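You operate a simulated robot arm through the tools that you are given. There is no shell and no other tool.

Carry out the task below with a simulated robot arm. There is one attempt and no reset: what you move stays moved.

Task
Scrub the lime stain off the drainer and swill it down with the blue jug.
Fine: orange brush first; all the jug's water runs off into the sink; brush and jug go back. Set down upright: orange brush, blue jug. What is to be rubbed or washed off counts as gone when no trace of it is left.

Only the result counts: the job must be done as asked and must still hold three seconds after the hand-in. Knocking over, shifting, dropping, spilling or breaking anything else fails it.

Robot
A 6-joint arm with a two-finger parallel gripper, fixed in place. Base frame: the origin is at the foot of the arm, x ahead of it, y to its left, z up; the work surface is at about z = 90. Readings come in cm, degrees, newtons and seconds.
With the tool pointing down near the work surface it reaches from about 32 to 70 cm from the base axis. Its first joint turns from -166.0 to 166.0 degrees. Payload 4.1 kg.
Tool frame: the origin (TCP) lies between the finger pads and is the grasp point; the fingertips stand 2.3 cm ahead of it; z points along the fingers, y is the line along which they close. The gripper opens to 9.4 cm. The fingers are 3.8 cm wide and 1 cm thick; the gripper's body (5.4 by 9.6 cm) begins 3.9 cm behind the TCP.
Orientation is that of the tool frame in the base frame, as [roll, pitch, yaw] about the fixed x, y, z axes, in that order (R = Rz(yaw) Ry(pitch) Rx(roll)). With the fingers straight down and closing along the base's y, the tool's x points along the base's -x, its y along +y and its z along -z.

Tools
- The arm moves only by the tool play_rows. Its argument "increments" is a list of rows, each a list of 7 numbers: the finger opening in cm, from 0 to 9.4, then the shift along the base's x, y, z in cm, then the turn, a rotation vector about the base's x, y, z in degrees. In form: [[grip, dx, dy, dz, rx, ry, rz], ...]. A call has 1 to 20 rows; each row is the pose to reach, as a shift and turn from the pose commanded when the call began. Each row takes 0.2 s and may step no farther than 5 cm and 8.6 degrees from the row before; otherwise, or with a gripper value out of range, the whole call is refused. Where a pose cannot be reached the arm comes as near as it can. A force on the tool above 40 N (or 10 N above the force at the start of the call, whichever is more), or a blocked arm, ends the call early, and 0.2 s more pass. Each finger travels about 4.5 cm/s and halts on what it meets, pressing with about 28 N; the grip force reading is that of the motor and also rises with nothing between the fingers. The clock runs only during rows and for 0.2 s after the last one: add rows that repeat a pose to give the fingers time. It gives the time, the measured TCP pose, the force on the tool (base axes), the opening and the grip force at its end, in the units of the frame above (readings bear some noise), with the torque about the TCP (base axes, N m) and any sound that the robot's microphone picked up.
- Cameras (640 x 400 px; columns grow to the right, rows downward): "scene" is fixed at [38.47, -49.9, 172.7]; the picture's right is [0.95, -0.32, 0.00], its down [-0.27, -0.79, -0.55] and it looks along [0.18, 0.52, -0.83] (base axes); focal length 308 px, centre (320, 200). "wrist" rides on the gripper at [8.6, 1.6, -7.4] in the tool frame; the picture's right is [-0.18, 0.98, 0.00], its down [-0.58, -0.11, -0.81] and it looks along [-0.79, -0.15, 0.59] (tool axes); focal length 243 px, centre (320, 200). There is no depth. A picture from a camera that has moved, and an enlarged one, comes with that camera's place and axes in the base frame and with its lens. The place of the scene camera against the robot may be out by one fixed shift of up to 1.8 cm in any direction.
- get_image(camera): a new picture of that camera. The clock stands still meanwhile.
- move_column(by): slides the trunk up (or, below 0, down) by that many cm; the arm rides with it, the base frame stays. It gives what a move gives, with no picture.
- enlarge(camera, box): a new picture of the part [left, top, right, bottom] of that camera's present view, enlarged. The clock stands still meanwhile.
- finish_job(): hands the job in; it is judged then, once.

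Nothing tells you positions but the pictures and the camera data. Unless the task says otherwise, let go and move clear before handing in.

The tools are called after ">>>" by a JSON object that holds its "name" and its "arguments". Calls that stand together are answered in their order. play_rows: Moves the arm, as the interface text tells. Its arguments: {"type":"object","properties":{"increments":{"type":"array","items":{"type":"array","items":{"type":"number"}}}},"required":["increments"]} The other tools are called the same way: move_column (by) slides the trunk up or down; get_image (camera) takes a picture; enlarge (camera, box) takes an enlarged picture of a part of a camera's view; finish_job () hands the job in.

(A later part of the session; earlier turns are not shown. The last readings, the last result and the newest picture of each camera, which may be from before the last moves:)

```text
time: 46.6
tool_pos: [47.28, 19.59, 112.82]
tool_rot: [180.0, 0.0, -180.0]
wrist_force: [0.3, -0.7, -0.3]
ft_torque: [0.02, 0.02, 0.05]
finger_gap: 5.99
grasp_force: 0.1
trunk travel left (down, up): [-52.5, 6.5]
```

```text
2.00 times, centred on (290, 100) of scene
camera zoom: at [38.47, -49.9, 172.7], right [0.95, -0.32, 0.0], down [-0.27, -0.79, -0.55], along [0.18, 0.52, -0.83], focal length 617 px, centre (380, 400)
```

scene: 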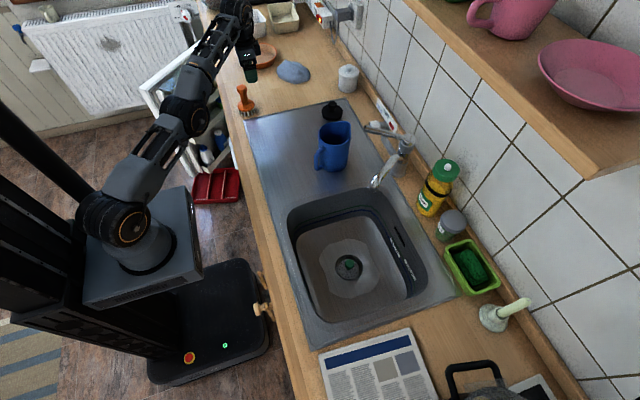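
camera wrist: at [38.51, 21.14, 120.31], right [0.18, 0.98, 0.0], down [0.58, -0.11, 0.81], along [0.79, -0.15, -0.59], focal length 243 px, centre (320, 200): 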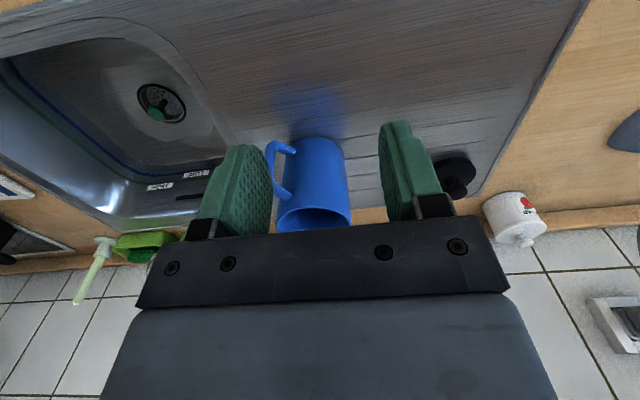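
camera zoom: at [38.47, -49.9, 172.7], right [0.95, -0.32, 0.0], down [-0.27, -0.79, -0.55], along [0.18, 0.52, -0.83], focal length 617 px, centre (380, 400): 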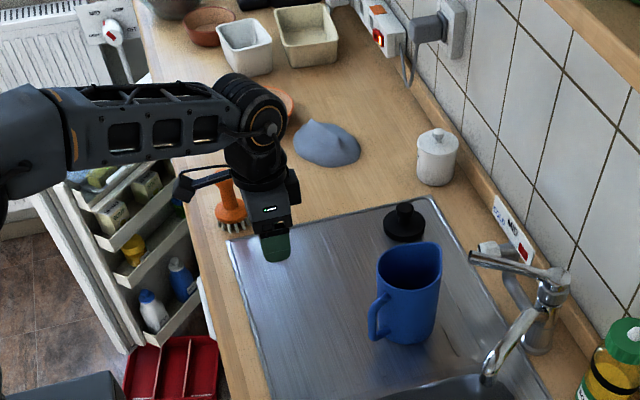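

The wrist is compact: forearm roll, pitch ring and tool roll, with the wrist centre about 17.5 cm behind the TCP. The jug is too wide for the fingers, and a pinch on its handle would have to hold the full weight by friction. The steadiest hold is therefore on the rim wall, away from the handle, tool down. I'll raise the trunk for extra reach, then look at the jug again.

>>> {"name": "move_column", "arguments": {"by": 6}}

>>> {"name": "enlarge", "arguments": {"camera": "wrist", "box": [200, 40, 440, 220]}}

>>> {"name": "enlarge", "arguments": {"camera": "scene", "box": [300, 95, 420, 195]}}

```text
time: 47.6
tool_pos: [47.31, 19.66, 118.82]
tool_rot: [-179.9, -0.1, -179.9]
wrist_force: [-0.1, -0.9, 0.9]
ft_torque: [-0.01, 0.01, -0.03]
finger_gap: 5.99
grasp_force: 0.1
trunk travel left (down, up): [-58.5, 0.5]
```

```text
2.22 times, centred on (320, 130) of wrist
camera zoom: at [38.48, 21.17, 126.31], right [0.18, 0.98, 0.0], down [0.58, -0.11, 0.81], along [0.79, -0.15, -0.59], focal length 539 px, centre (320, 356)
```

zoom: 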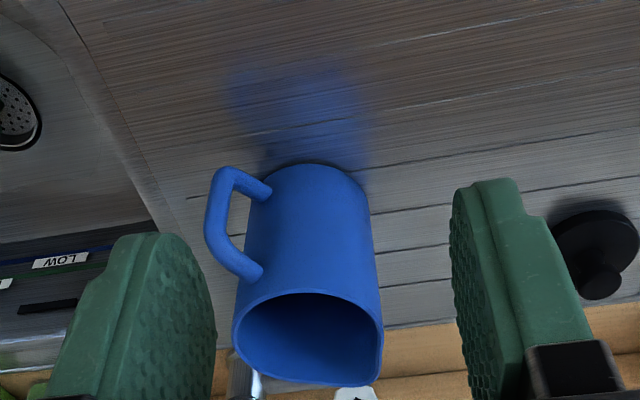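

```text
4.00 times, centred on (360, 145) of scene
camera zoom: at [38.47, -49.9, 172.7], right [0.95, -0.32, 0.0], down [-0.27, -0.79, -0.55], along [0.18, 0.52, -0.83], focal length 1234 px, centre (160, 420)
```

zoom: 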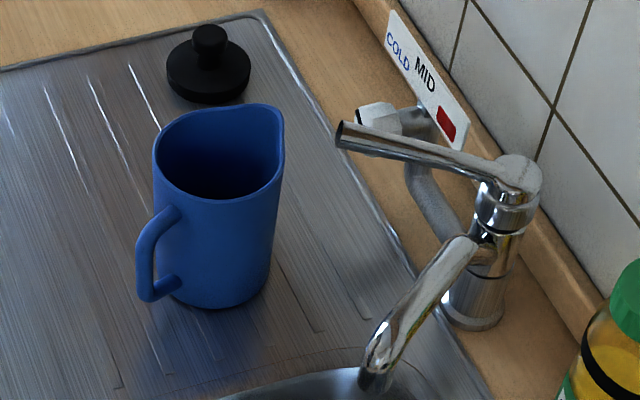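

I now have a clear view of the jug: axis about (66.7, 15.2), rim at z ≈ 104.2 with radius 5, handle at azimuth 215°, spout at 28°. I'll pinch the rim at azimuth 160°, so I'll turn the gripper 70° and hover above that point.

>>> {"name": "play_rows", "arguments": {"increments": [[5, 1.5, -0.3, 0, 0, 0, 7.8], [5, 3, -0.6, -0.5, 0, 0, 15.6], [5, 4.5, -0.9, -1, 0, 0, 23.4], [5, 6, -1.2, -1.5, 0, 0, 31.2], [5, 7.5, -1.5, -2, 0, 0, 39], [5, 9, -1.8, -2.5, 0, 0, 46.8], [5, 11, -2.1, -3.2, 0, 0, 54.6], [5, 13, -2.4, -4, 0, 0, 62.4], [5, 14.8, -2.8, -5, 0, 0, 70], [5, 14.8, -2.8, -6.5, 0, 0, 70], [5, 14.8, -2.8, -6.5, 0, 0, 70]]}}

>>> {"name": "get_image", "arguments": {"camera": "wrist"}}

>>> {"name": "enlarge", "arguments": {"camera": "scene", "box": [270, 60, 430, 200]}}

```text
time: 50.0
tool_pos: [62.11, 16.72, 112.37]
tool_rot: [-180.0, 0.0, -110.0]
wrist_force: [0.0, -0.6, -0.2]
ft_torque: [0.01, -0.04, -0.03]
finger_gap: 5.0
grasp_force: 0.2
trunk travel left (down, up): [-58.5, 0.5]
```

```text
taken
camera wrist: at [57.43, 9.1, 119.81], right [-0.86, 0.51, 0.0], down [0.3, 0.51, 0.81], along [0.41, 0.69, -0.59], focal length 243 px, centre (320, 200)
```

wrist: 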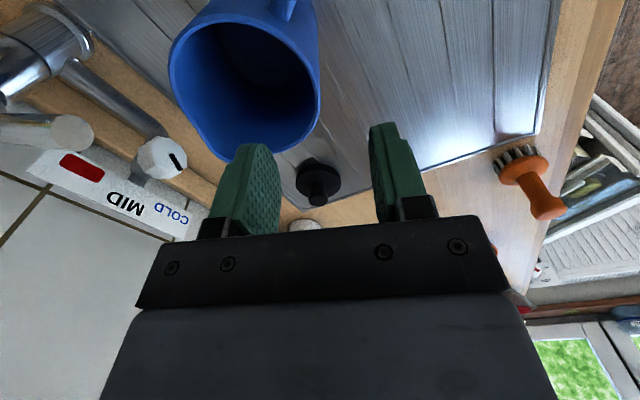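

```text
2.86 times, centred on (350, 130) of scene
camera zoom: at [38.47, -49.9, 172.7], right [0.95, -0.32, 0.0], down [-0.27, -0.79, -0.55], along [0.18, 0.52, -0.83], focal length 882 px, centre (234, 400)
```

zoom: 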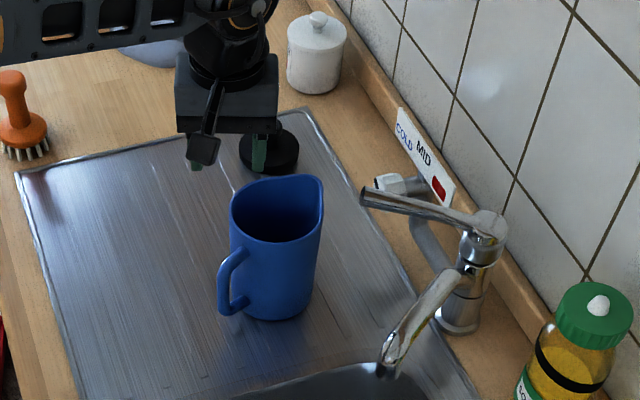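

The tool axis points nearly at the outer rim edge. I'll enlarge to fine-tune the position.

>>> {"name": "enlarge", "arguments": {"camera": "wrist", "box": [160, 0, 420, 200]}}

```text
2.00 times, centred on (290, 100) of wrist
camera zoom: at [57.43, 9.1, 119.81], right [-0.86, 0.51, 0.0], down [0.3, 0.51, 0.81], along [0.41, 0.69, -0.59], focal length 485 px, centre (380, 400)
```

zoom: 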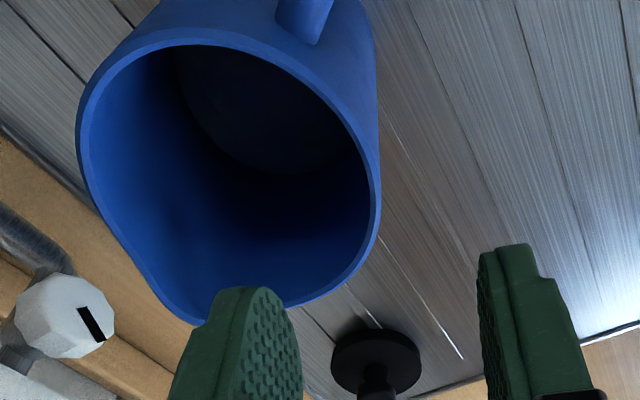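

The wall is about 0.4 cm thick, and the water sits low in the jug (level around z = 94), so a finger inside will stay dry. I'll shift 0.5 cm inward and lower to just above the rim for a check.

>>> {"name": "play_rows", "arguments": {"increments": [[5, 0.5, -0.2, -2, 0, 0, 0], [5, 0.5, -0.2, -4, 0, 0, 0], [5, 0.5, -0.2, -5.3, 0, 0, 0], [5, 0.5, -0.2, -5.3, 0, 0, 0]]}}

>>> {"name": "get_image", "arguments": {"camera": "wrist"}}

>>> {"name": "enlarge", "arguments": {"camera": "scene", "box": [290, 90, 390, 190]}}

```text
time: 51.0
tool_pos: [62.52, 16.48, 107.05]
tool_rot: [-180.0, 0.0, -110.0]
wrist_force: [0.6, -0.2, -0.1]
ft_torque: [-0.01, 0.03, -0.02]
finger_gap: 5.0
grasp_force: 0.0
trunk travel left (down, up): [-58.5, 0.5]
```

```text
taken
camera wrist: at [57.96, 8.86, 114.41], right [-0.86, 0.51, 0.0], down [0.3, 0.51, 0.81], along [0.41, 0.69, -0.59], focal length 243 px, centre (320, 200)
```

wrist: 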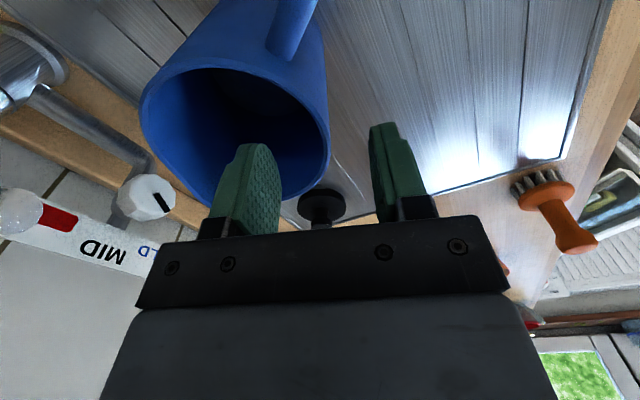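

```text
4.00 times, centred on (340, 140) of scene
camera zoom: at [38.47, -49.9, 172.7], right [0.95, -0.32, 0.0], down [-0.27, -0.79, -0.55], along [0.18, 0.52, -0.83], focal length 1234 px, centre (240, 440)
```

zoom: 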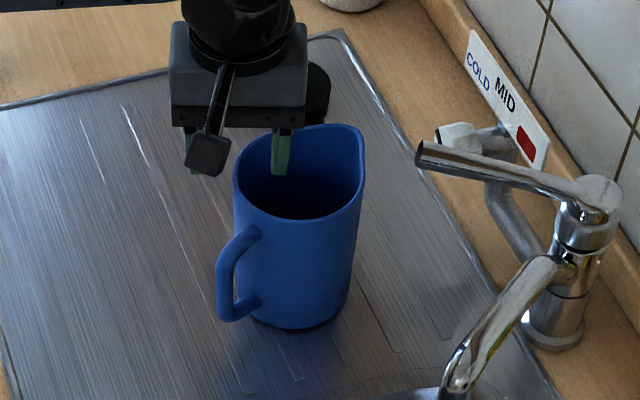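

The rim wall lies between the two fingers, clear of the handle. I'll descend 5 cm straddling the wall.

>>> {"name": "play_rows", "arguments": {"increments": [[5, 0, 0, -2, 0, 0, 0], [5, 0, 0, -4, 0, 0, 0], [5, 0, 0, -5, 0, 0, 0], [5, 0, 0, -5, 0, 0, 0]]}}

>>> {"name": "get_image", "arguments": {"camera": "wrist"}}

>>> {"name": "enlarge", "arguments": {"camera": "scene", "box": [290, 90, 390, 190]}}

```text
time: 52.0
tool_pos: [62.54, 16.49, 102.14]
tool_rot: [-180.0, -0.1, -110.0]
wrist_force: [-0.5, 0.2, -0.1]
ft_torque: [-0.03, 0.02, -0.01]
finger_gap: 4.99
grasp_force: 0.0
trunk travel left (down, up): [-58.5, 0.5]
```

```text
taken
camera wrist: at [57.91, 8.92, 109.49], right [-0.86, 0.51, 0.0], down [0.3, 0.51, 0.81], along [0.41, 0.69, -0.59], focal length 243 px, centre (320, 200)
```

wrist: 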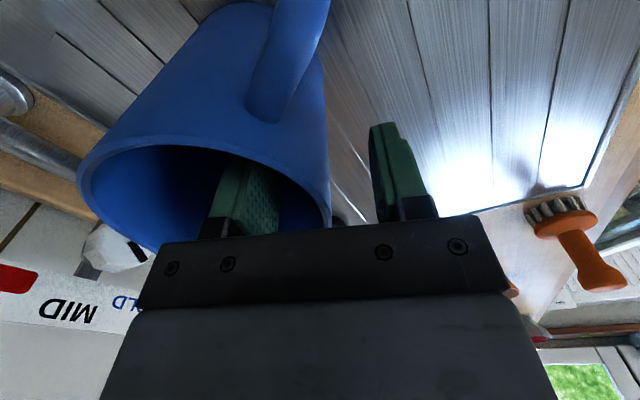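

```text
4.00 times, centred on (340, 140) of scene
camera zoom: at [38.47, -49.9, 172.7], right [0.95, -0.32, 0.0], down [-0.27, -0.79, -0.55], along [0.18, 0.52, -0.83], focal length 1234 px, centre (240, 440)
```

zoom: 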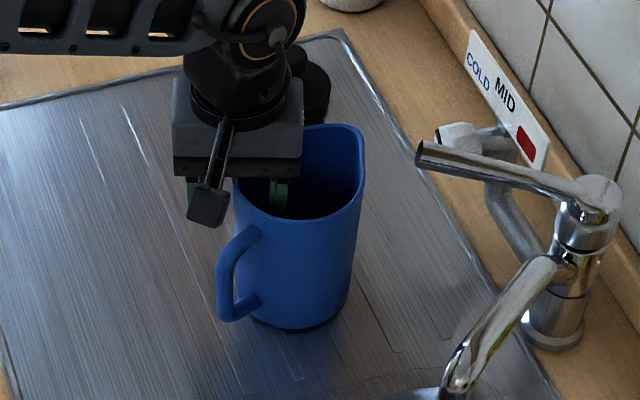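

In position. I'll close on the rim.

>>> {"name": "play_rows", "arguments": {"increments": [[3, 0, 0, 0, 0, 0, 0], [1.5, 0, 0, 0, 0, 0, 0], [0, 0, 0, 0, 0, 0, 0], [0, 0, 0, 0, 0, 0, 0], [0, 0, 0, 0, 0, 0, 0], [0, 0, 0, 0, 0, 0, 0]]}}

>>> {"name": "get_image", "arguments": {"camera": "wrist"}}

>>> {"name": "enlarge", "arguments": {"camera": "scene", "box": [290, 90, 390, 190]}}

```text
time: 53.4
tool_pos: [62.41, 16.55, 102.25]
tool_rot: [-179.9, 0.2, -110.1]
wrist_force: [1.7, 1.9, 9.0]
ft_torque: [-0.1, -1.06, 0.24]
finger_gap: 0.82
grasp_force: 27.7
trunk travel left (down, up): [-58.5, 0.5]
```

```text
taken
camera wrist: at [57.89, 8.96, 109.6], right [-0.86, 0.51, 0.0], down [0.3, 0.51, 0.81], along [0.41, 0.69, -0.59], focal length 243 px, centre (320, 200)
```

wrist: 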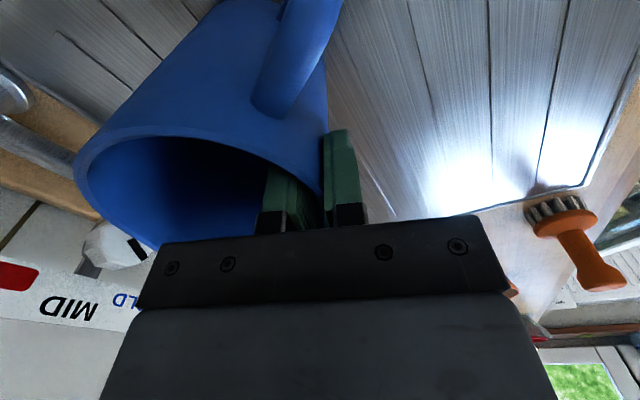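

```text
4.00 times, centred on (340, 140) of scene
camera zoom: at [38.47, -49.9, 172.7], right [0.95, -0.32, 0.0], down [-0.27, -0.79, -0.55], along [0.18, 0.52, -0.83], focal length 1234 px, centre (240, 440)
```

zoom: 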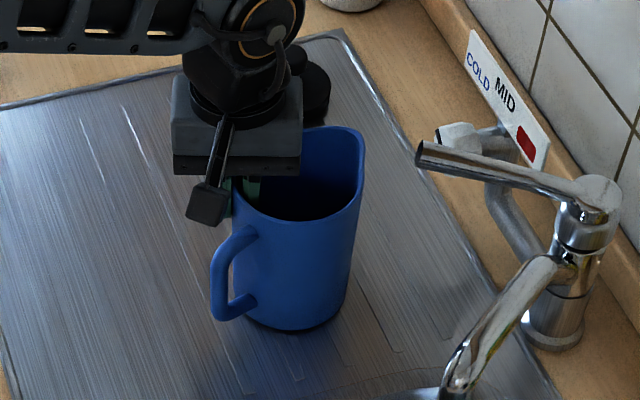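

The rim is gripped (0.82 cm gap matches the wall plus curvature). I'll lift gently and read the weight.

>>> {"name": "play_rows", "arguments": {"increments": [[0, 0, 0, 0.7, 0, 0, 0], [0, 0, 0, 1.5, 0, 0, 0], [0, 0, 0, 3, 0, 0, 0], [0, 0, 0, 3, 0, 0, 0], [0, 0, 0, 3, 0, 0, 0]]}}

>>> {"name": "get_image", "arguments": {"camera": "wrist"}}

>>> {"name": "enlarge", "arguments": {"camera": "scene", "box": [280, 80, 400, 200]}}

```text
time: 54.6
tool_pos: [62.59, 16.57, 105.15]
tool_rot: [-180.0, 0.0, -109.9]
wrist_force: [0.9, 0.9, -4.5]
ft_torque: [0.07, 0.14, -0.02]
finger_gap: 0.82
grasp_force: 27.6
trunk travel left (down, up): [-58.5, 0.5]
```

```text
taken
camera wrist: at [57.95, 8.99, 112.54], right [-0.86, 0.51, 0.0], down [0.3, 0.51, 0.81], along [0.41, 0.69, -0.59], focal length 243 px, centre (320, 200)
```

wrist: 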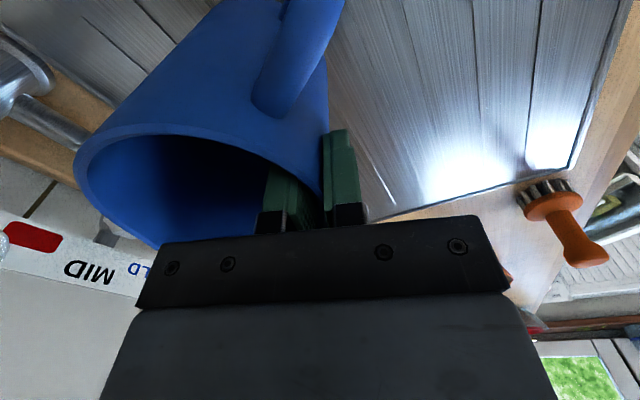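

```text
3.33 times, centred on (340, 140) of scene
camera zoom: at [38.47, -49.9, 172.7], right [0.95, -0.32, 0.0], down [-0.27, -0.79, -0.55], along [0.18, 0.52, -0.83], focal length 1028 px, centre (253, 400)
```

zoom: 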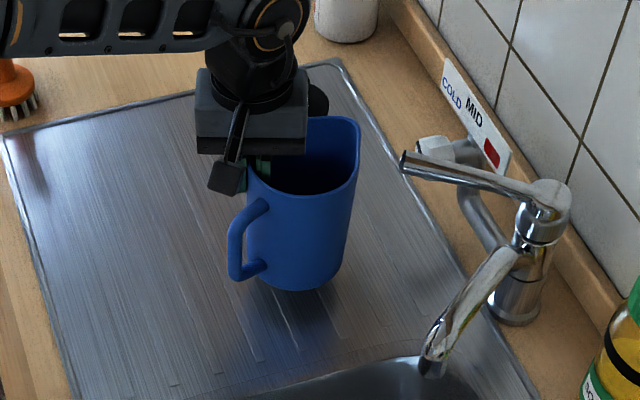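

The jug is up, steady and weighs about 0.45 kg. I'll carry it over towards the stain while turning it back by 70°, so that its pouring lip will face the sink.

>>> {"name": "play_rows", "arguments": {"increments": [[0, -0.5, 0.5, 0.8, 0, 0, -2], [0, -1.5, 2, 1.6, 0, 0, -8], [0, -2.8, 4, 2.4, 0, 0, -15.5], [0, -4.1, 6.2, 3, 0, 0, -23], [0, -5.4, 8.4, 3, 0, 0, -30.5], [0, -6.7, 10.6, 3, 0, 0, -38], [0, -8, 12.8, 3, 0, 0, -45.5], [0, -9.3, 15, 3, 0, 0, -53], [0, -10.4, 17, 3, 0, 0, -60.5], [0, -11.2, 18.6, 3, 0, 0, -67], [0, -11.6, 19.4, 3, 0, 0, -70], [0, -11.6, 19.4, 3, 0, 0, -70]]}}

>>> {"name": "get_image", "arguments": {"camera": "wrist"}}

>>> {"name": "enlarge", "arguments": {"camera": "scene", "box": [200, 40, 380, 200]}}

```text
time: 57.2
tool_pos: [50.93, 35.94, 108.07]
tool_rot: [179.9, 0.1, 179.9]
wrist_force: [-0.4, 0.0, -3.5]
ft_torque: [0.13, -0.05, -0.01]
finger_gap: 0.81
grasp_force: 27.7
trunk travel left (down, up): [-58.5, 0.5]
```

```text
taken
camera wrist: at [42.18, 37.58, 115.56], right [0.19, 0.98, 0.0], down [0.58, -0.11, 0.81], along [0.79, -0.15, -0.59], focal length 243 px, centre (320, 200)
```

wrist: 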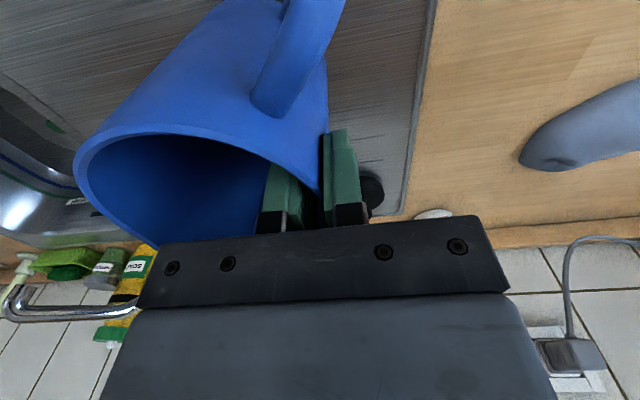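

```text
2.50 times, centred on (290, 120) of scene
camera zoom: at [38.47, -49.9, 172.7], right [0.95, -0.32, 0.0], down [-0.27, -0.79, -0.55], along [0.18, 0.52, -0.83], focal length 771 px, centre (395, 400)
```

zoom: 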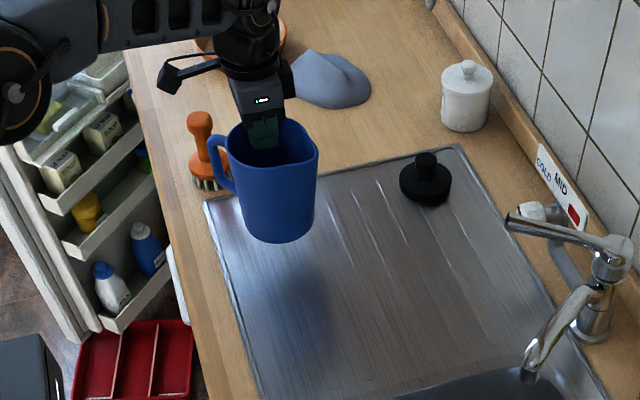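

The jug hangs well. Tilting straight towards −y would swing its tail close to the parked brush. I'll yaw it another 15° so the tail swings clear, then tilt in a first stage to about 60°, before the water reaches the lip.

>>> {"name": "play_rows", "arguments": {"increments": [[0, 0, 0, 0, 0, 0, -5], [0, 0, 0, 0, 0, 0, -11], [0, 0, 0, 0, 0, 0, -15], [0, 0, 0, 0, 0, 0, -15]]}}

>>> {"name": "play_rows", "arguments": {"increments": [[0, 0, 0.5, 0, 5.8, -1.55, 0], [0, 0, 1.1, 0, 13.5, -3.6, 0], [0, 0, 1.8, 0, 21.2, -5.7, 0], [0, 0, 2.6, 0, 28.9, -7.75, 0], [0, 0.05, 3.4, 0, 36.7, -9.8, 0], [0, 0.1, 4.2, 0, 44.4, -11.9, 0], [0, 0.15, 5.2, 0, 52.1, -14, 0], [0, 0.15, 6, -0.3, 57.9, -15.5, 0], [0, 0.15, 6, -0.3, 57.9, -15.5, 0]]}}

>>> {"name": "get_image", "arguments": {"camera": "scene"}}

>>> {"name": "enlarge", "arguments": {"camera": "scene", "box": [200, 40, 380, 200]}}

>>> {"name": "get_image", "arguments": {"camera": "wrist"}}

```text
time: 58.2
tool_pos: [50.92, 36.01, 108.17]
tool_rot: [180.0, 0.0, 164.9]
wrist_force: [0.0, -0.2, -4.0]
ft_torque: [0.13, -0.05, 0.0]
finger_gap: 0.81
grasp_force: 28.4
trunk travel left (down, up): [-58.5, 0.5]
```

```text
time: 60.2
tool_pos: [51.08, 41.92, 107.69]
tool_rot: [120.1, 0.0, 164.9]
wrist_force: [0.1, 0.2, -3.5]
ft_torque: [-0.08, -0.01, -0.02]
finger_gap: 0.8
grasp_force: 28.3
trunk travel left (down, up): [-58.5, 0.5]
```

```text
taken
```

scene: 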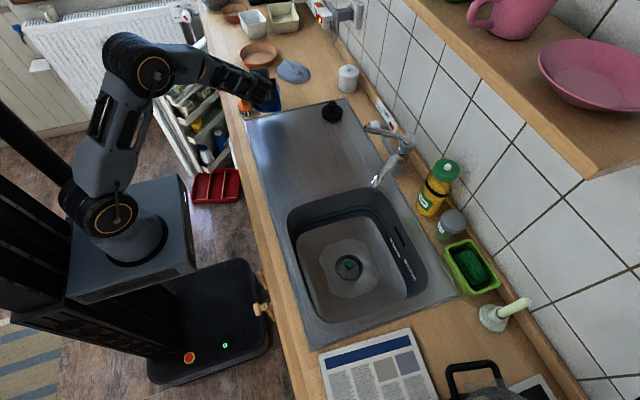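

```text
2.50 times, centred on (290, 120) of scene
camera zoom: at [38.47, -49.9, 172.7], right [0.95, -0.32, 0.0], down [-0.27, -0.79, -0.55], along [0.18, 0.52, -0.83], focal length 771 px, centre (395, 400)
```

zoom: 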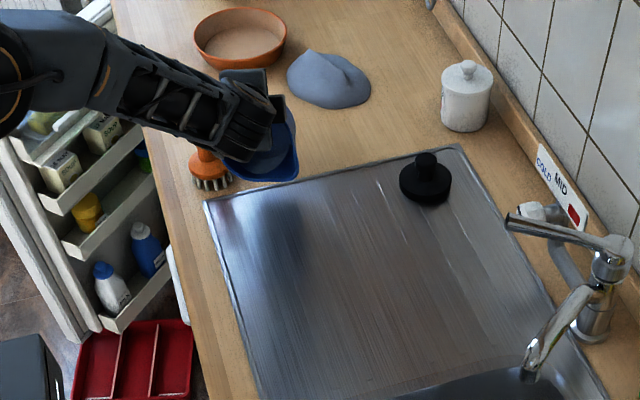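

```text
taken
camera wrist: at [41.15, 38.7, 112.8], right [0.31, 0.43, 0.85], down [0.37, -0.88, 0.31], along [0.88, 0.22, -0.42], focal length 243 px, centre (320, 200)
```

wrist: 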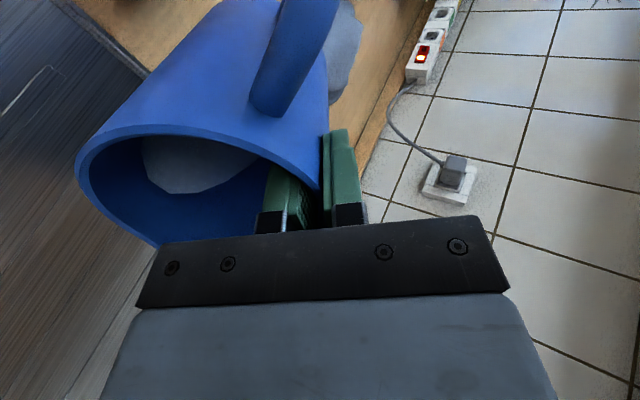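

At 60° the water surface is visible, still short of the lip, and the brush is untouched. I'll tilt on slowly, holding the lip over the upper part of the stain area and sweeping sideways.

>>> {"name": "play_rows", "arguments": {"increments": [[0, -0.07, 0.89, -0.2, 3.86, -1.04, 0], [0, -0.44, 1.62, -0.4, 5.8, -1.55, 0], [0, -0.92, 1.95, -0.5, 7.73, -2.07, 0], [0, -1.29, 1.68, -0.5, 9.66, -2.59, 0], [0, -0.34, 1.47, -0.5, 11.11, -2.98, 0]]}}

>>> {"name": "get_image", "arguments": {"camera": "wrist"}}

>>> {"name": "enlarge", "arguments": {"camera": "scene", "box": [200, 40, 380, 200]}}

```text
time: 61.4
tool_pos: [50.89, 43.45, 107.23]
tool_rot: [108.6, 0.0, 164.9]
wrist_force: [-0.1, 0.0, -3.5]
ft_torque: [-0.13, 0.01, -0.03]
finger_gap: 0.78
grasp_force: 27.7
trunk travel left (down, up): [-58.5, 0.5]
```

```text
taken
camera wrist: at [40.68, 39.31, 111.16], right [0.26, 0.25, 0.93], down [0.35, -0.92, 0.15], along [0.9, 0.29, -0.33], focal length 243 px, centre (320, 200)
```

wrist: 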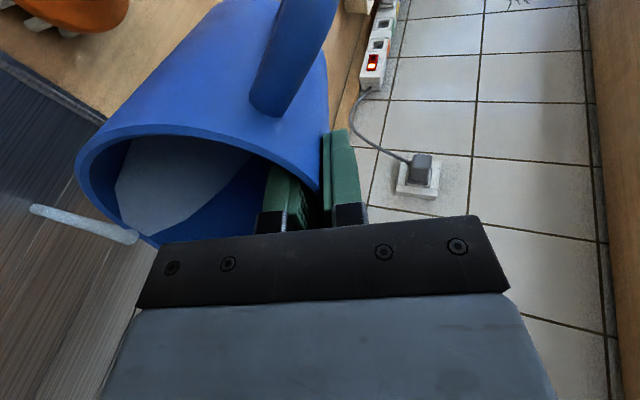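

```text
2.50 times, centred on (290, 120) of scene
camera zoom: at [38.47, -49.9, 172.7], right [0.95, -0.32, 0.0], down [-0.27, -0.79, -0.55], along [0.18, 0.52, -0.83], focal length 771 px, centre (395, 400)
```

zoom: 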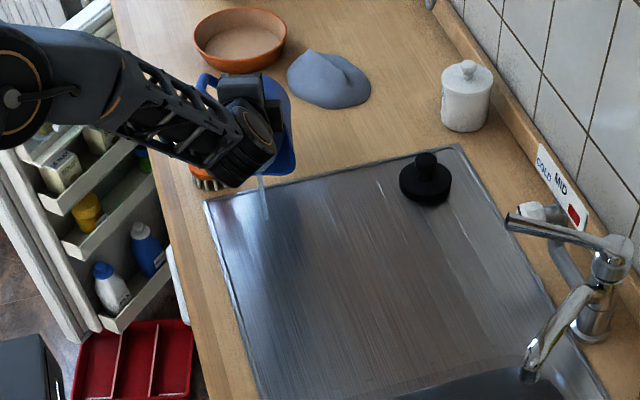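

The stream falls straight down from the lip and lands near (49, 39), at the edge of the old stain. I'll keep tilting slowly while sweeping the lip in a zigzag over the stain area towards the sink.

>>> {"name": "play_rows", "arguments": {"increments": [[0, 1.45, -1.58, 0, 1.16, -0.31, 0], [0, 3.2, -2.15, 0, 2.32, -0.62, 0], [0, 4.66, -3.12, 0, 3.48, -0.93, 0], [0, 3.31, -4.81, 0, 4.64, -1.24, 0], [0, 1.46, -5.18, 0, 5.8, -1.55, 0], [0, -0.39, -5.66, 0, 6.96, -1.86, 0], [0, -2.04, -6.85, 0, 8.11, -2.18, 0], [0, -1.39, -8.63, 0, 9.27, -2.49, 0], [0, 0.36, -8.81, 0, 10.43, -2.8, 0], [0, 2.11, -9.11, 0, 11.59, -3.11, 0]]}}

>>> {"name": "get_image", "arguments": {"camera": "wrist"}}

>>> {"name": "get_image", "arguments": {"camera": "scene"}}

>>> {"name": "enlarge", "arguments": {"camera": "scene", "box": [200, 60, 380, 220]}}

```text
time: 63.6
tool_pos: [52.95, 34.36, 107.38]
tool_rot: [96.6, 0.1, 165.0]
wrist_force: [-0.5, 0.3, -2.5]
ft_torque: [-0.08, 0.06, 0.01]
finger_gap: 0.8
grasp_force: 27.7
trunk travel left (down, up): [-58.5, 0.5]
```

```text
taken
camera wrist: at [42.56, 29.64, 109.79], right [0.21, 0.06, 0.98], down [0.35, -0.94, -0.02], along [0.91, 0.35, -0.22], focal length 243 px, centre (320, 200)
```

wrist: 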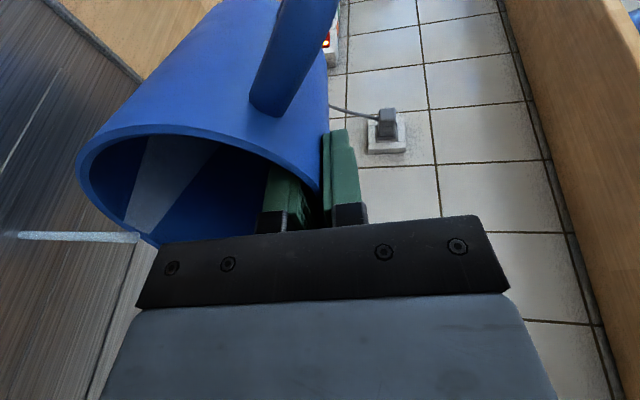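

```text
taken
```

scene: 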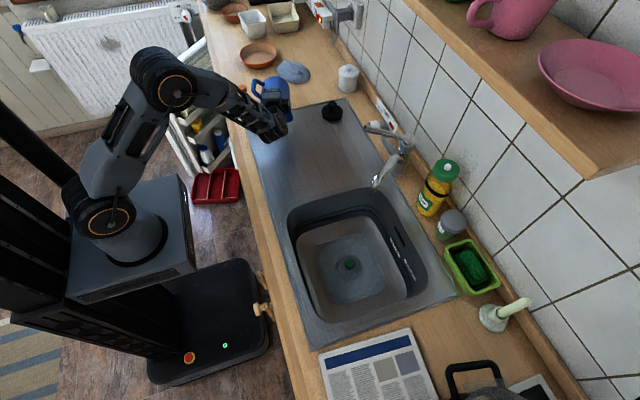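

```text
2.50 times, centred on (290, 140) of scene
camera zoom: at [38.47, -49.9, 172.7], right [0.95, -0.32, 0.0], down [-0.27, -0.79, -0.55], along [0.18, 0.52, -0.83], focal length 771 px, centre (395, 350)
```

zoom: 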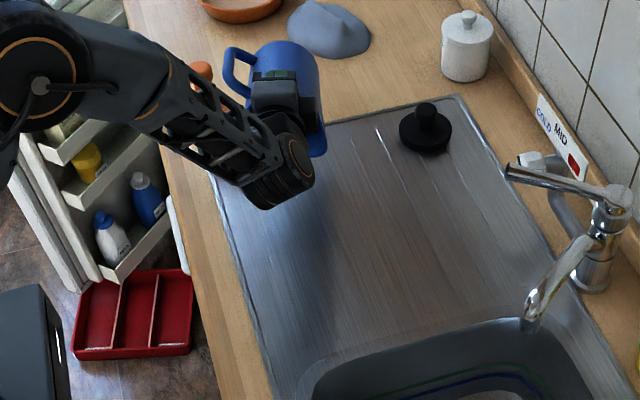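

The water is running into the sink as intended. I'll continue the sweep while tilting past horizontal.

>>> {"name": "play_rows", "arguments": {"increments": [[0, 1.25, -0.98, 0, 1.16, -0.31, 0], [0, -0.2, -2.67, 0, 2.32, -0.62, 0], [0, -2.05, -3.07, 0, 3.48, -0.93, 0], [0, -3.9, -3.46, 0, 4.64, -1.24, 0], [0, -4.56, -5.25, 0, 5.8, -1.55, 0], [0, -2.91, -5.25, 0, 6.96, -1.86, 0], [0, -1.46, -4.14, 0, 8.11, -2.18, 0], [0, -1.51, -2.33, 0, 9.27, -2.49, 0], [0, -1.57, -0.54, 0, 10.43, -2.8, 0], [0, -1.62, 0.77, 0, 11.59, -3.11, 0]]}}

>>> {"name": "get_image", "arguments": {"camera": "wrist"}}

>>> {"name": "get_image", "arguments": {"camera": "scene"}}

```text
time: 65.8
tool_pos: [51.22, 35.06, 107.14]
tool_rot: [84.6, 0.0, 165.0]
wrist_force: [-1.2, -0.1, -2.3]
ft_torque: [-0.12, 0.03, 0.0]
finger_gap: 0.78
grasp_force: 28.1
trunk travel left (down, up): [-58.5, 0.5]
```

```text
taken
camera wrist: at [40.82, 29.92, 108.01], right [0.15, -0.14, 0.98], down [0.36, -0.92, -0.18], along [0.92, 0.38, -0.09], focal length 243 px, centre (320, 200)
```

wrist: 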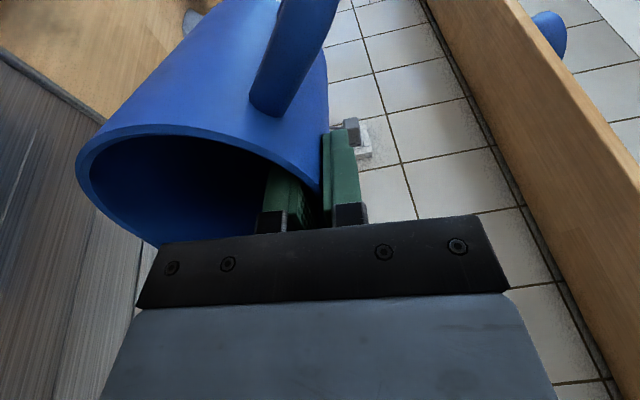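

```text
taken
```

scene: 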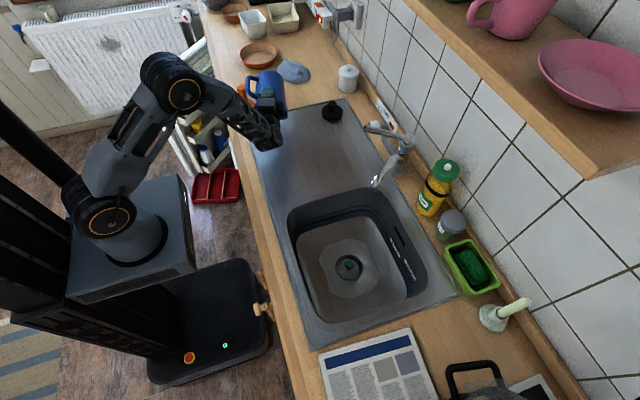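

The jug appears empty (the load is down to about 2.3 N). I'll tilt further to 112° and hold a couple of seconds to drain the last drops.

>>> {"name": "play_rows", "arguments": {"increments": [[0, -0.2, -0.8, 0.3, 5.8, -1.55, 0], [0, -0.4, -1.6, 0.6, 11.6, -3.1, 0], [0, -0.64, -2.4, 0.8, 15.9, -4.27, 0], [0, -0.64, -2.4, 0.8, 15.9, -4.27, 0], [0, -0.64, -2.4, 0.8, 15.9, -4.27, 0], [0, -0.64, -2.4, 0.8, 15.9, -4.27, 0], [0, -0.64, -2.4, 0.8, 15.9, -4.27, 0], [0, -0.64, -2.4, 0.8, 15.9, -4.27, 0], [0, -0.64, -2.4, 0.8, 15.9, -4.27, 0], [0, -0.64, -2.4, 0.8, 15.9, -4.27, 0]]}}

>>> {"name": "get_image", "arguments": {"camera": "wrist"}}

>>> {"name": "enlarge", "arguments": {"camera": "scene", "box": [200, 60, 440, 320]}}

```text
time: 68.0
tool_pos: [50.7, 32.62, 108.08]
tool_rot: [68.2, -0.1, 165.0]
wrist_force: [-0.7, -0.1, -1.9]
ft_torque: [-0.09, 0.07, -0.02]
finger_gap: 0.79
grasp_force: 28.1
trunk travel left (down, up): [-58.5, 0.5]
```

```text
taken
camera wrist: at [40.17, 27.58, 106.71], right [0.08, -0.4, 0.91], down [0.38, -0.83, -0.4], along [0.92, 0.38, 0.08], focal length 243 px, centre (320, 200)
```

wrist: 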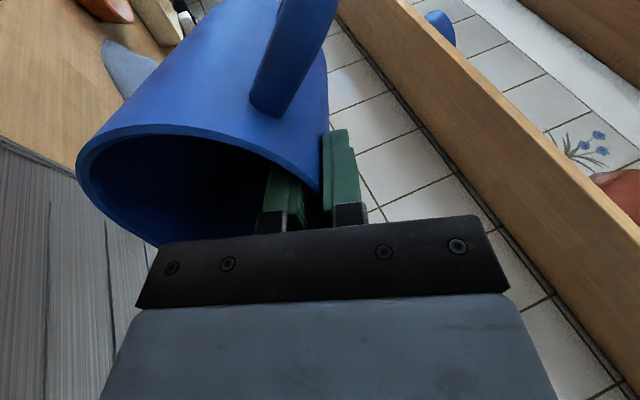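

```text
1.54 times, centred on (320, 190) of scene
camera zoom: at [38.47, -49.9, 172.7], right [0.95, -0.32, 0.0], down [-0.27, -0.79, -0.55], along [0.18, 0.52, -0.83], focal length 475 px, centre (320, 215)
```

zoom: 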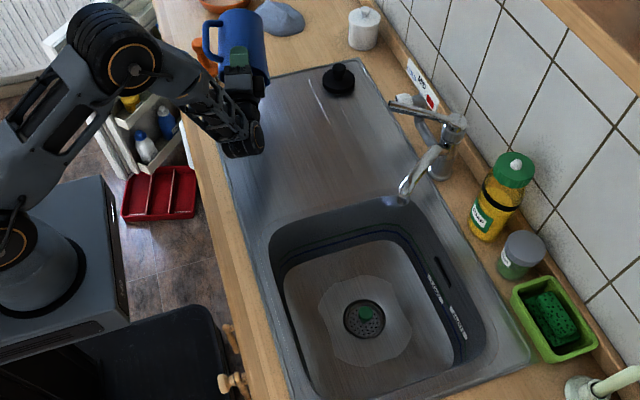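

The jug is empty and the water has drained into the sink. I'll swing it back upright.

>>> {"name": "play_rows", "arguments": {"increments": [[0, 0, 0, 0.3, -7.73, 2.07, 0], [0, 0, 0, 0.5, -15.46, 4.14, 0], [0, 0, 0, 0.5, -23.18, 6.21, 0], [0, 0, 0, 0.5, -30.91, 8.28, 0], [0, 0, 0, 0.5, -38.64, 10.34, 0], [0, 0, 0, 0.5, -46.37, 12.41, 0], [0, 0, 0, 0.5, -54.1, 14.48, 0], [0, 0, 0, 0.5, -61.82, 16.55, 0], [0, 0, 0, 0.5, -69.55, 18.62, 0], [0, 0, 0, 0.5, -77.28, 20.69, 0], [0, 0, 0, 0.5, -85.01, 22.76, 0], [0, 0, 0, 0.5, -92.74, 24.83, 0], [0, 0, 0, 0.5, -100.46, 26.89, 0], [0, 0, 0, 0.5, -108.1, 28.94, 0], [0, 0, 0, 0.5, -108.1, 28.94, 0]]}}

>>> {"name": "get_image", "arguments": {"camera": "wrist"}}

>>> {"name": "enlarge", "arguments": {"camera": "scene", "box": [200, 40, 400, 200]}}

```text
time: 71.2
tool_pos: [50.6, 32.73, 108.5]
tool_rot: [-179.9, -0.1, 165.0]
wrist_force: [0.2, 0.8, -1.7]
ft_torque: [0.01, -0.03, 0.0]
finger_gap: 0.77
grasp_force: 27.9
trunk travel left (down, up): [-58.5, 0.5]
```

```text
taken
camera wrist: at [42.54, 36.53, 115.97], right [0.43, 0.9, 0.0], down [0.53, -0.25, 0.81], along [0.73, -0.35, -0.59], focal length 243 px, centre (320, 200)
```

wrist: 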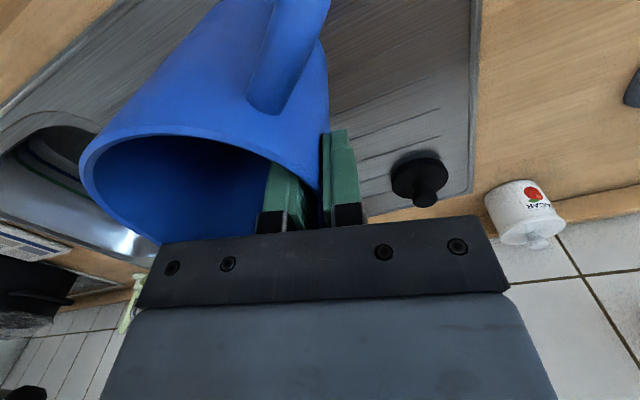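

```text
2.50 times, centred on (300, 120) of scene
camera zoom: at [38.47, -49.9, 172.7], right [0.95, -0.32, 0.0], down [-0.27, -0.79, -0.55], along [0.18, 0.52, -0.83], focal length 771 px, centre (370, 400)
```

zoom: 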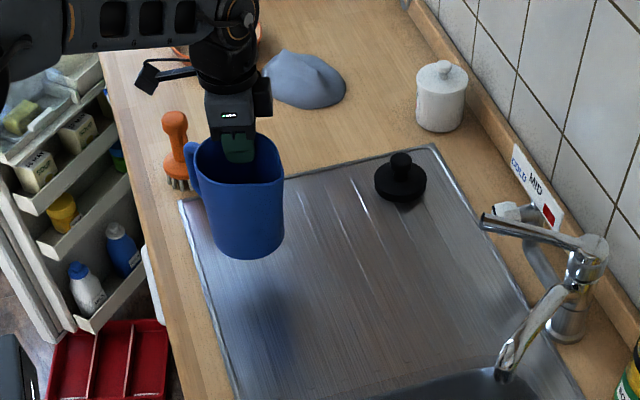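

The jug is upright and intact. I'll carry it back, completing the 85° turn before nearing its spot so that the spout stays clear of the tap lever.

>>> {"name": "play_rows", "arguments": {"increments": [[0, 0.2, -0.6, 0, 0, 0, 4], [0, 0.6, -1.8, 0, 0, 0, 12], [0, 1.1, -3.2, 0, 0, 0, 20], [0, 1.7, -4.6, 0, 0, 0, 28], [0, 2.3, -6, 0, 0, 0, 36], [0, 2.9, -7.4, 0, 0, 0, 44], [0, 3.5, -8.8, 0, 0, 0, 52], [0, 4.1, -10, 0, 0, 0, 60], [0, 4.7, -11.2, 0, 0, 0, 68], [0, 5.4, -12.2, 0, 0, 0, 76], [0, 6.2, -13, 0, 0, 0, 82], [0, 7.2, -13.8, 0, 0, 0, 85], [0, 9, -14.8, 0, 0, 0, 85], [0, 10.6, -15.5, 0, 0, 0, 85], [0, 11.94, -16.13, 0, 0, 0, 85], [0, 11.94, -16.13, 0, 0, 0, 85]]}}

>>> {"name": "get_image", "arguments": {"camera": "wrist"}}

>>> {"name": "enlarge", "arguments": {"camera": "scene", "box": [280, 80, 400, 200]}}

```text
time: 74.6
tool_pos: [62.7, 16.58, 108.54]
tool_rot: [179.9, 0.0, -110.0]
wrist_force: [-0.4, 0.7, -1.9]
ft_torque: [0.04, 0.07, -0.05]
finger_gap: 0.75
grasp_force: 27.6
trunk travel left (down, up): [-58.5, 0.5]
```

```text
taken
camera wrist: at [58.01, 9.0, 115.99], right [-0.86, 0.51, 0.0], down [0.3, 0.51, 0.81], along [0.41, 0.69, -0.59], focal length 243 px, centre (320, 200)
```

wrist: 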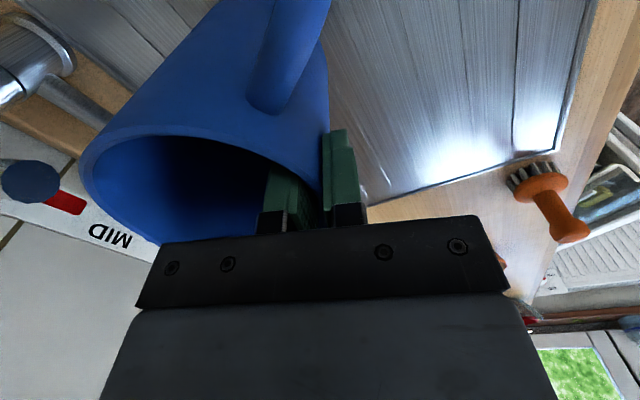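

```text
3.33 times, centred on (340, 140) of scene
camera zoom: at [38.47, -49.9, 172.7], right [0.95, -0.32, 0.0], down [-0.27, -0.79, -0.55], along [0.18, 0.52, -0.83], focal length 1028 px, centre (253, 400)
```

zoom: 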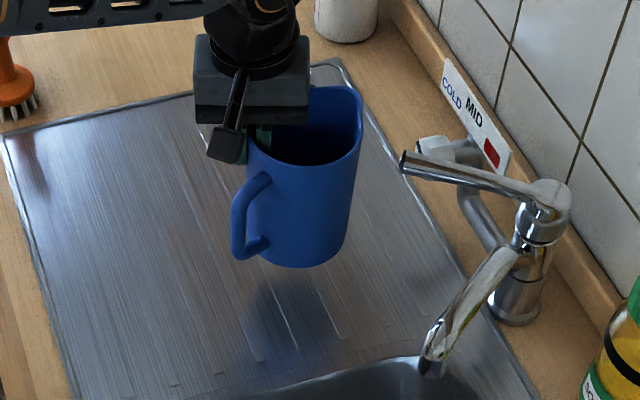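

Back over its original spot. I'll lower gently until it touches.

>>> {"name": "play_rows", "arguments": {"increments": [[0, 0, 0, -2, 0, 0, 0], [0, 0, 0, -4, 0, 0, 0], [0, 0, 0, -5.2, 0, 0, 0], [0, 0, 0, -5.8, 0, 0, 0], [0, 0, 0, -5.8, 0, 0, 0]]}}

>>> {"name": "play_rows", "arguments": {"increments": [[0, 0, 0, -0.2, 0, 0, 0], [0, 0, 0, -0.2, 0, 0, 0]]}}

>>> {"name": "play_rows", "arguments": {"increments": [[0, 0, 0, -0.2, 0, 0, 0], [0, 0, 0, -0.2, 0, 0, 0]]}}

```text
time: 75.8
tool_pos: [62.56, 16.58, 102.69]
tool_rot: [180.0, 0.0, -109.9]
wrist_force: [0.0, 0.0, -1.9]
ft_torque: [0.06, 0.03, 0.01]
finger_gap: 0.77
grasp_force: 27.5
trunk travel left (down, up): [-58.5, 0.5]
```

```text
time: 76.4
tool_pos: [62.54, 16.53, 102.57]
tool_rot: [-180.0, 0.0, -110.0]
wrist_force: [0.7, -0.6, -2.1]
ft_torque: [0.04, 0.05, -0.04]
finger_gap: 0.77
grasp_force: 28.1
trunk travel left (down, up): [-58.5, 0.5]
```

```text
time: 77.0
tool_pos: [62.56, 16.51, 102.47]
tool_rot: [180.0, -0.1, -110.0]
wrist_force: [-0.2, -0.4, -0.6]
ft_torque: [0.01, 0.01, -0.04]
finger_gap: 0.76
grasp_force: 27.8
trunk travel left (down, up): [-58.5, 0.5]
```

>>> {"name": "play_rows", "arguments": {"increments": [[0, 0, 0, -0.15, 0, 0, 0], [0, 0, 0, -0.15, 0, 0, 0]]}}

>>> {"name": "get_image", "arguments": {"camera": "wrist"}}

>>> {"name": "enlarge", "arguments": {"camera": "scene", "box": [290, 90, 390, 190]}}

```text
time: 77.6
tool_pos: [62.54, 16.45, 102.39]
tool_rot: [-179.9, 0.1, -110.0]
wrist_force: [-1.0, 0.6, 6.9]
ft_torque: [-0.16, -0.51, -0.04]
finger_gap: 0.76
grasp_force: 28.1
trunk travel left (down, up): [-58.5, 0.5]
```

```text
taken
camera wrist: at [57.9, 8.95, 109.82], right [-0.86, 0.51, 0.0], down [0.3, 0.51, 0.81], along [0.41, 0.69, -0.59], focal length 243 px, centre (320, 200)
```

wrist: 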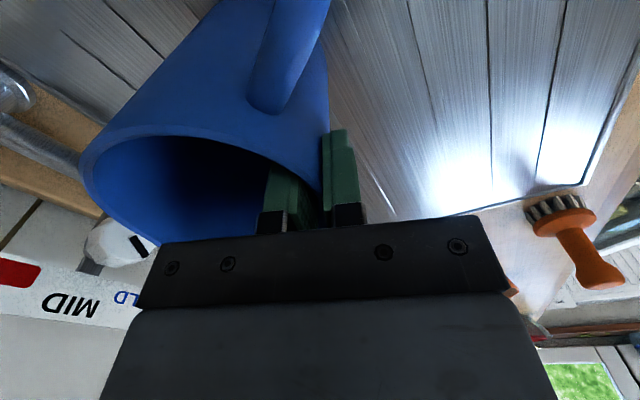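

```text
4.00 times, centred on (340, 140) of scene
camera zoom: at [38.47, -49.9, 172.7], right [0.95, -0.32, 0.0], down [-0.27, -0.79, -0.55], along [0.18, 0.52, -0.83], focal length 1234 px, centre (240, 440)
```

zoom: 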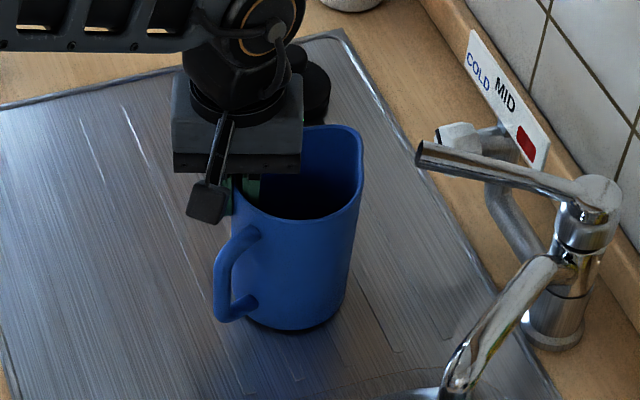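

Contact made, and the jug sits where it originally stood. I'll open gradually and rise straight up.

>>> {"name": "play_rows", "arguments": {"increments": [[0.6, 0, 0, 0, 0, 0, 0], [1.0, 0, 0, 0, 0, 0, 0], [1.6, 0, 0, 0, 0, 0, 0], [2.4, 0, 0, 0, 0, 0, 0], [3.4, 0, 0, 0, 0, 0, 0], [4.6, 0, 0, 0, 0, 0, 0], [4.6, 0, 0, 0, 0, 0, 0]]}}

>>> {"name": "get_image", "arguments": {"camera": "wrist"}}

>>> {"name": "enlarge", "arguments": {"camera": "scene", "box": [290, 90, 390, 190]}}

```text
time: 79.2
tool_pos: [62.48, 16.62, 102.25]
tool_rot: [179.9, 0.0, -110.0]
wrist_force: [0.0, -0.2, -0.1]
ft_torque: [-0.02, 0.01, -0.02]
finger_gap: 4.6
grasp_force: 0.1
trunk travel left (down, up): [-58.5, 0.5]
```

```text
taken
camera wrist: at [57.94, 8.95, 109.71], right [-0.86, 0.51, 0.0], down [0.3, 0.51, 0.81], along [0.41, 0.69, -0.59], focal length 243 px, centre (320, 200)
```

wrist: 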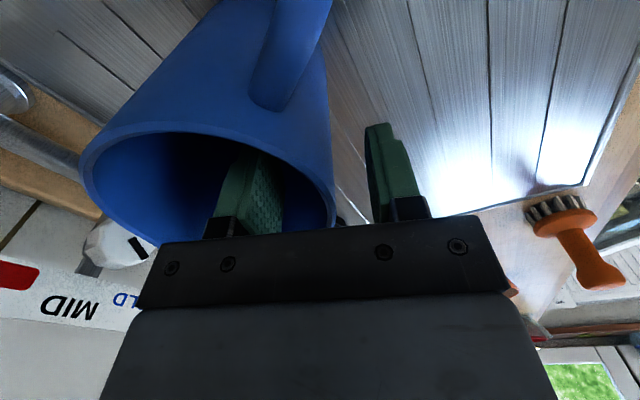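

```text
4.00 times, centred on (340, 140) of scene
camera zoom: at [38.47, -49.9, 172.7], right [0.95, -0.32, 0.0], down [-0.27, -0.79, -0.55], along [0.18, 0.52, -0.83], focal length 1234 px, centre (240, 440)
```

zoom: 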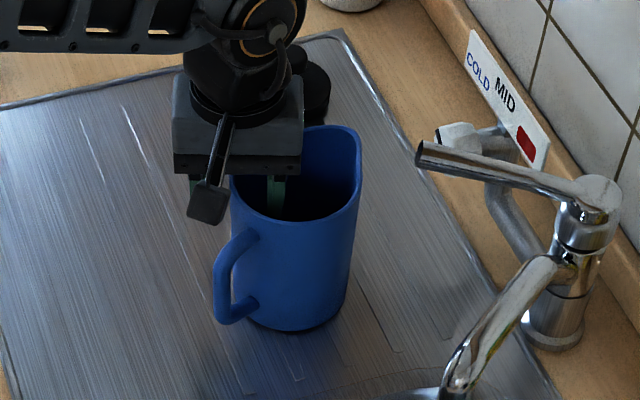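

The jug stands upright in its place, shifted by only a few millimetres. I'll rise clear of it and back off towards the robot while turning the gripper back.

>>> {"name": "play_rows", "arguments": {"increments": [[4.6, 0, 0, 2, 0, 0, 0], [4.6, 0, 0, 4.5, 0, 0, 0], [4.6, 0, 0, 7, 0, 0, 0], [4.6, -2, 0.5, 8, 0, 0, -5], [4.6, -4, 1, 8, 0, 0, -12], [4.6, -6, 2, 8, 0, 0, -20], [4.6, -8, 3, 8, 0, 0, -28], [4.6, -10, 4, 8, 0, 0, -36], [4.6, -12, 6, 8, 0, 0, -44], [4.6, -14, 8, 8, 0, 0, -52], [4.6, -16, 10, 8, 0, 0, -60], [4.6, -18, 12, 8, 0, 0, -67], [4.6, -20, 13, 8, 0, 0, -70], [4.6, -20, 13, 8, 0, 0, -70]]}}

>>> {"name": "get_image", "arguments": {"camera": "wrist"}}

>>> {"name": "get_image", "arguments": {"camera": "scene"}}

```text
time: 82.2
tool_pos: [42.54, 29.42, 110.21]
tool_rot: [180.0, -0.1, -180.0]
wrist_force: [-0.7, 0.1, -0.2]
ft_torque: [0.0, 0.01, 0.0]
finger_gap: 4.59
grasp_force: 0.0
trunk travel left (down, up): [-58.5, 0.5]
```

```text
taken
camera wrist: at [33.74, 31.12, 117.69], right [0.18, 0.98, 0.0], down [0.58, -0.11, 0.81], along [0.79, -0.15, -0.59], focal length 243 px, centre (320, 200)
```

wrist: 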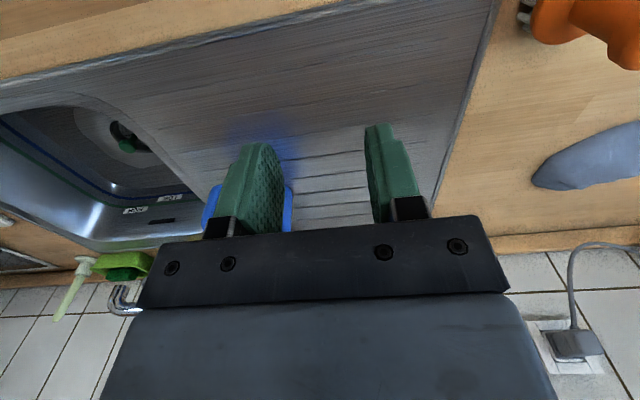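

```text
taken
```

scene: 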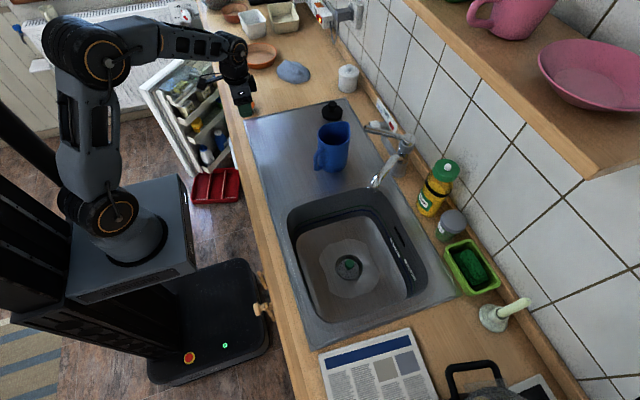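

The drainer is clean and the jug is in place. Now I'll fetch the brush from the counter, approaching from above.

>>> {"name": "play_rows", "arguments": {"increments": [[6, 0, 4, -0.5, 0, 0, 0], [8, 0.2, 8.5, -1, 0, 0, 0], [8, 0.5, 13, -1.5, 0, 0, 0], [8, 0.7, 17.5, -2, 0, 0, 0], [8, 0.9, 21.4, -2.7, 0, 0, 0], [8, 0.9, 21.4, -2.7, 0, 0, 0]]}}

>>> {"name": "get_image", "arguments": {"camera": "wrist"}}

```text
time: 83.6
tool_pos: [43.55, 51.03, 107.44]
tool_rot: [-179.9, 0.0, -180.0]
wrist_force: [0.4, -0.6, -0.3]
ft_torque: [-0.04, 0.01, -0.02]
finger_gap: 8.01
grasp_force: 0.0
trunk travel left (down, up): [-58.5, 0.5]
```

```text
taken
camera wrist: at [34.8, 52.68, 114.85], right [0.18, 0.98, 0.0], down [0.58, -0.11, 0.81], along [0.79, -0.15, -0.59], focal length 243 px, centre (320, 200)
```

wrist: 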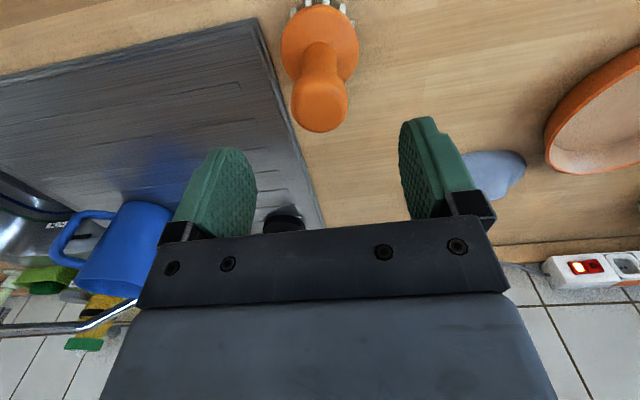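

The brush is centred between the fingers. I'll descend and grip it as before.

>>> {"name": "play_rows", "arguments": {"increments": [[8, 0, 0, -3, 0, 0, 0], [8, 0, 0, -6, 0, 0, 0], [8, 0, 0, -8.5, 0, 0, 0], [8, 0, 0, -8.5, 0, 0, 0], [6, 0, 0, -8.5, 0, 0, 0], [4, 0, 0, -8.5, 0, 0, 0], [2, 0, 0, -8.5, 0, 0, 0], [2, 0, 0, -8.5, 0, 0, 0], [2, 0, 0, -8.5, 0, 0, 0]]}}

>>> {"name": "get_image", "arguments": {"camera": "wrist"}}

```text
time: 85.6
tool_pos: [43.55, 51.08, 99.11]
tool_rot: [180.0, 0.0, -180.0]
wrist_force: [-0.3, -0.1, 0.0]
ft_torque: [0.01, -0.02, -0.03]
finger_gap: 3.71
grasp_force: 27.5
trunk travel left (down, up): [-58.5, 0.5]
```

```text
taken
camera wrist: at [34.77, 52.68, 106.5], right [0.18, 0.98, 0.0], down [0.58, -0.11, 0.81], along [0.79, -0.15, -0.59], focal length 243 px, centre (320, 200)
```

wrist: 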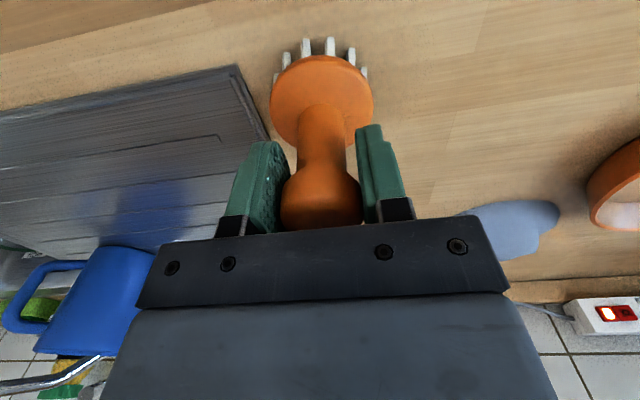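

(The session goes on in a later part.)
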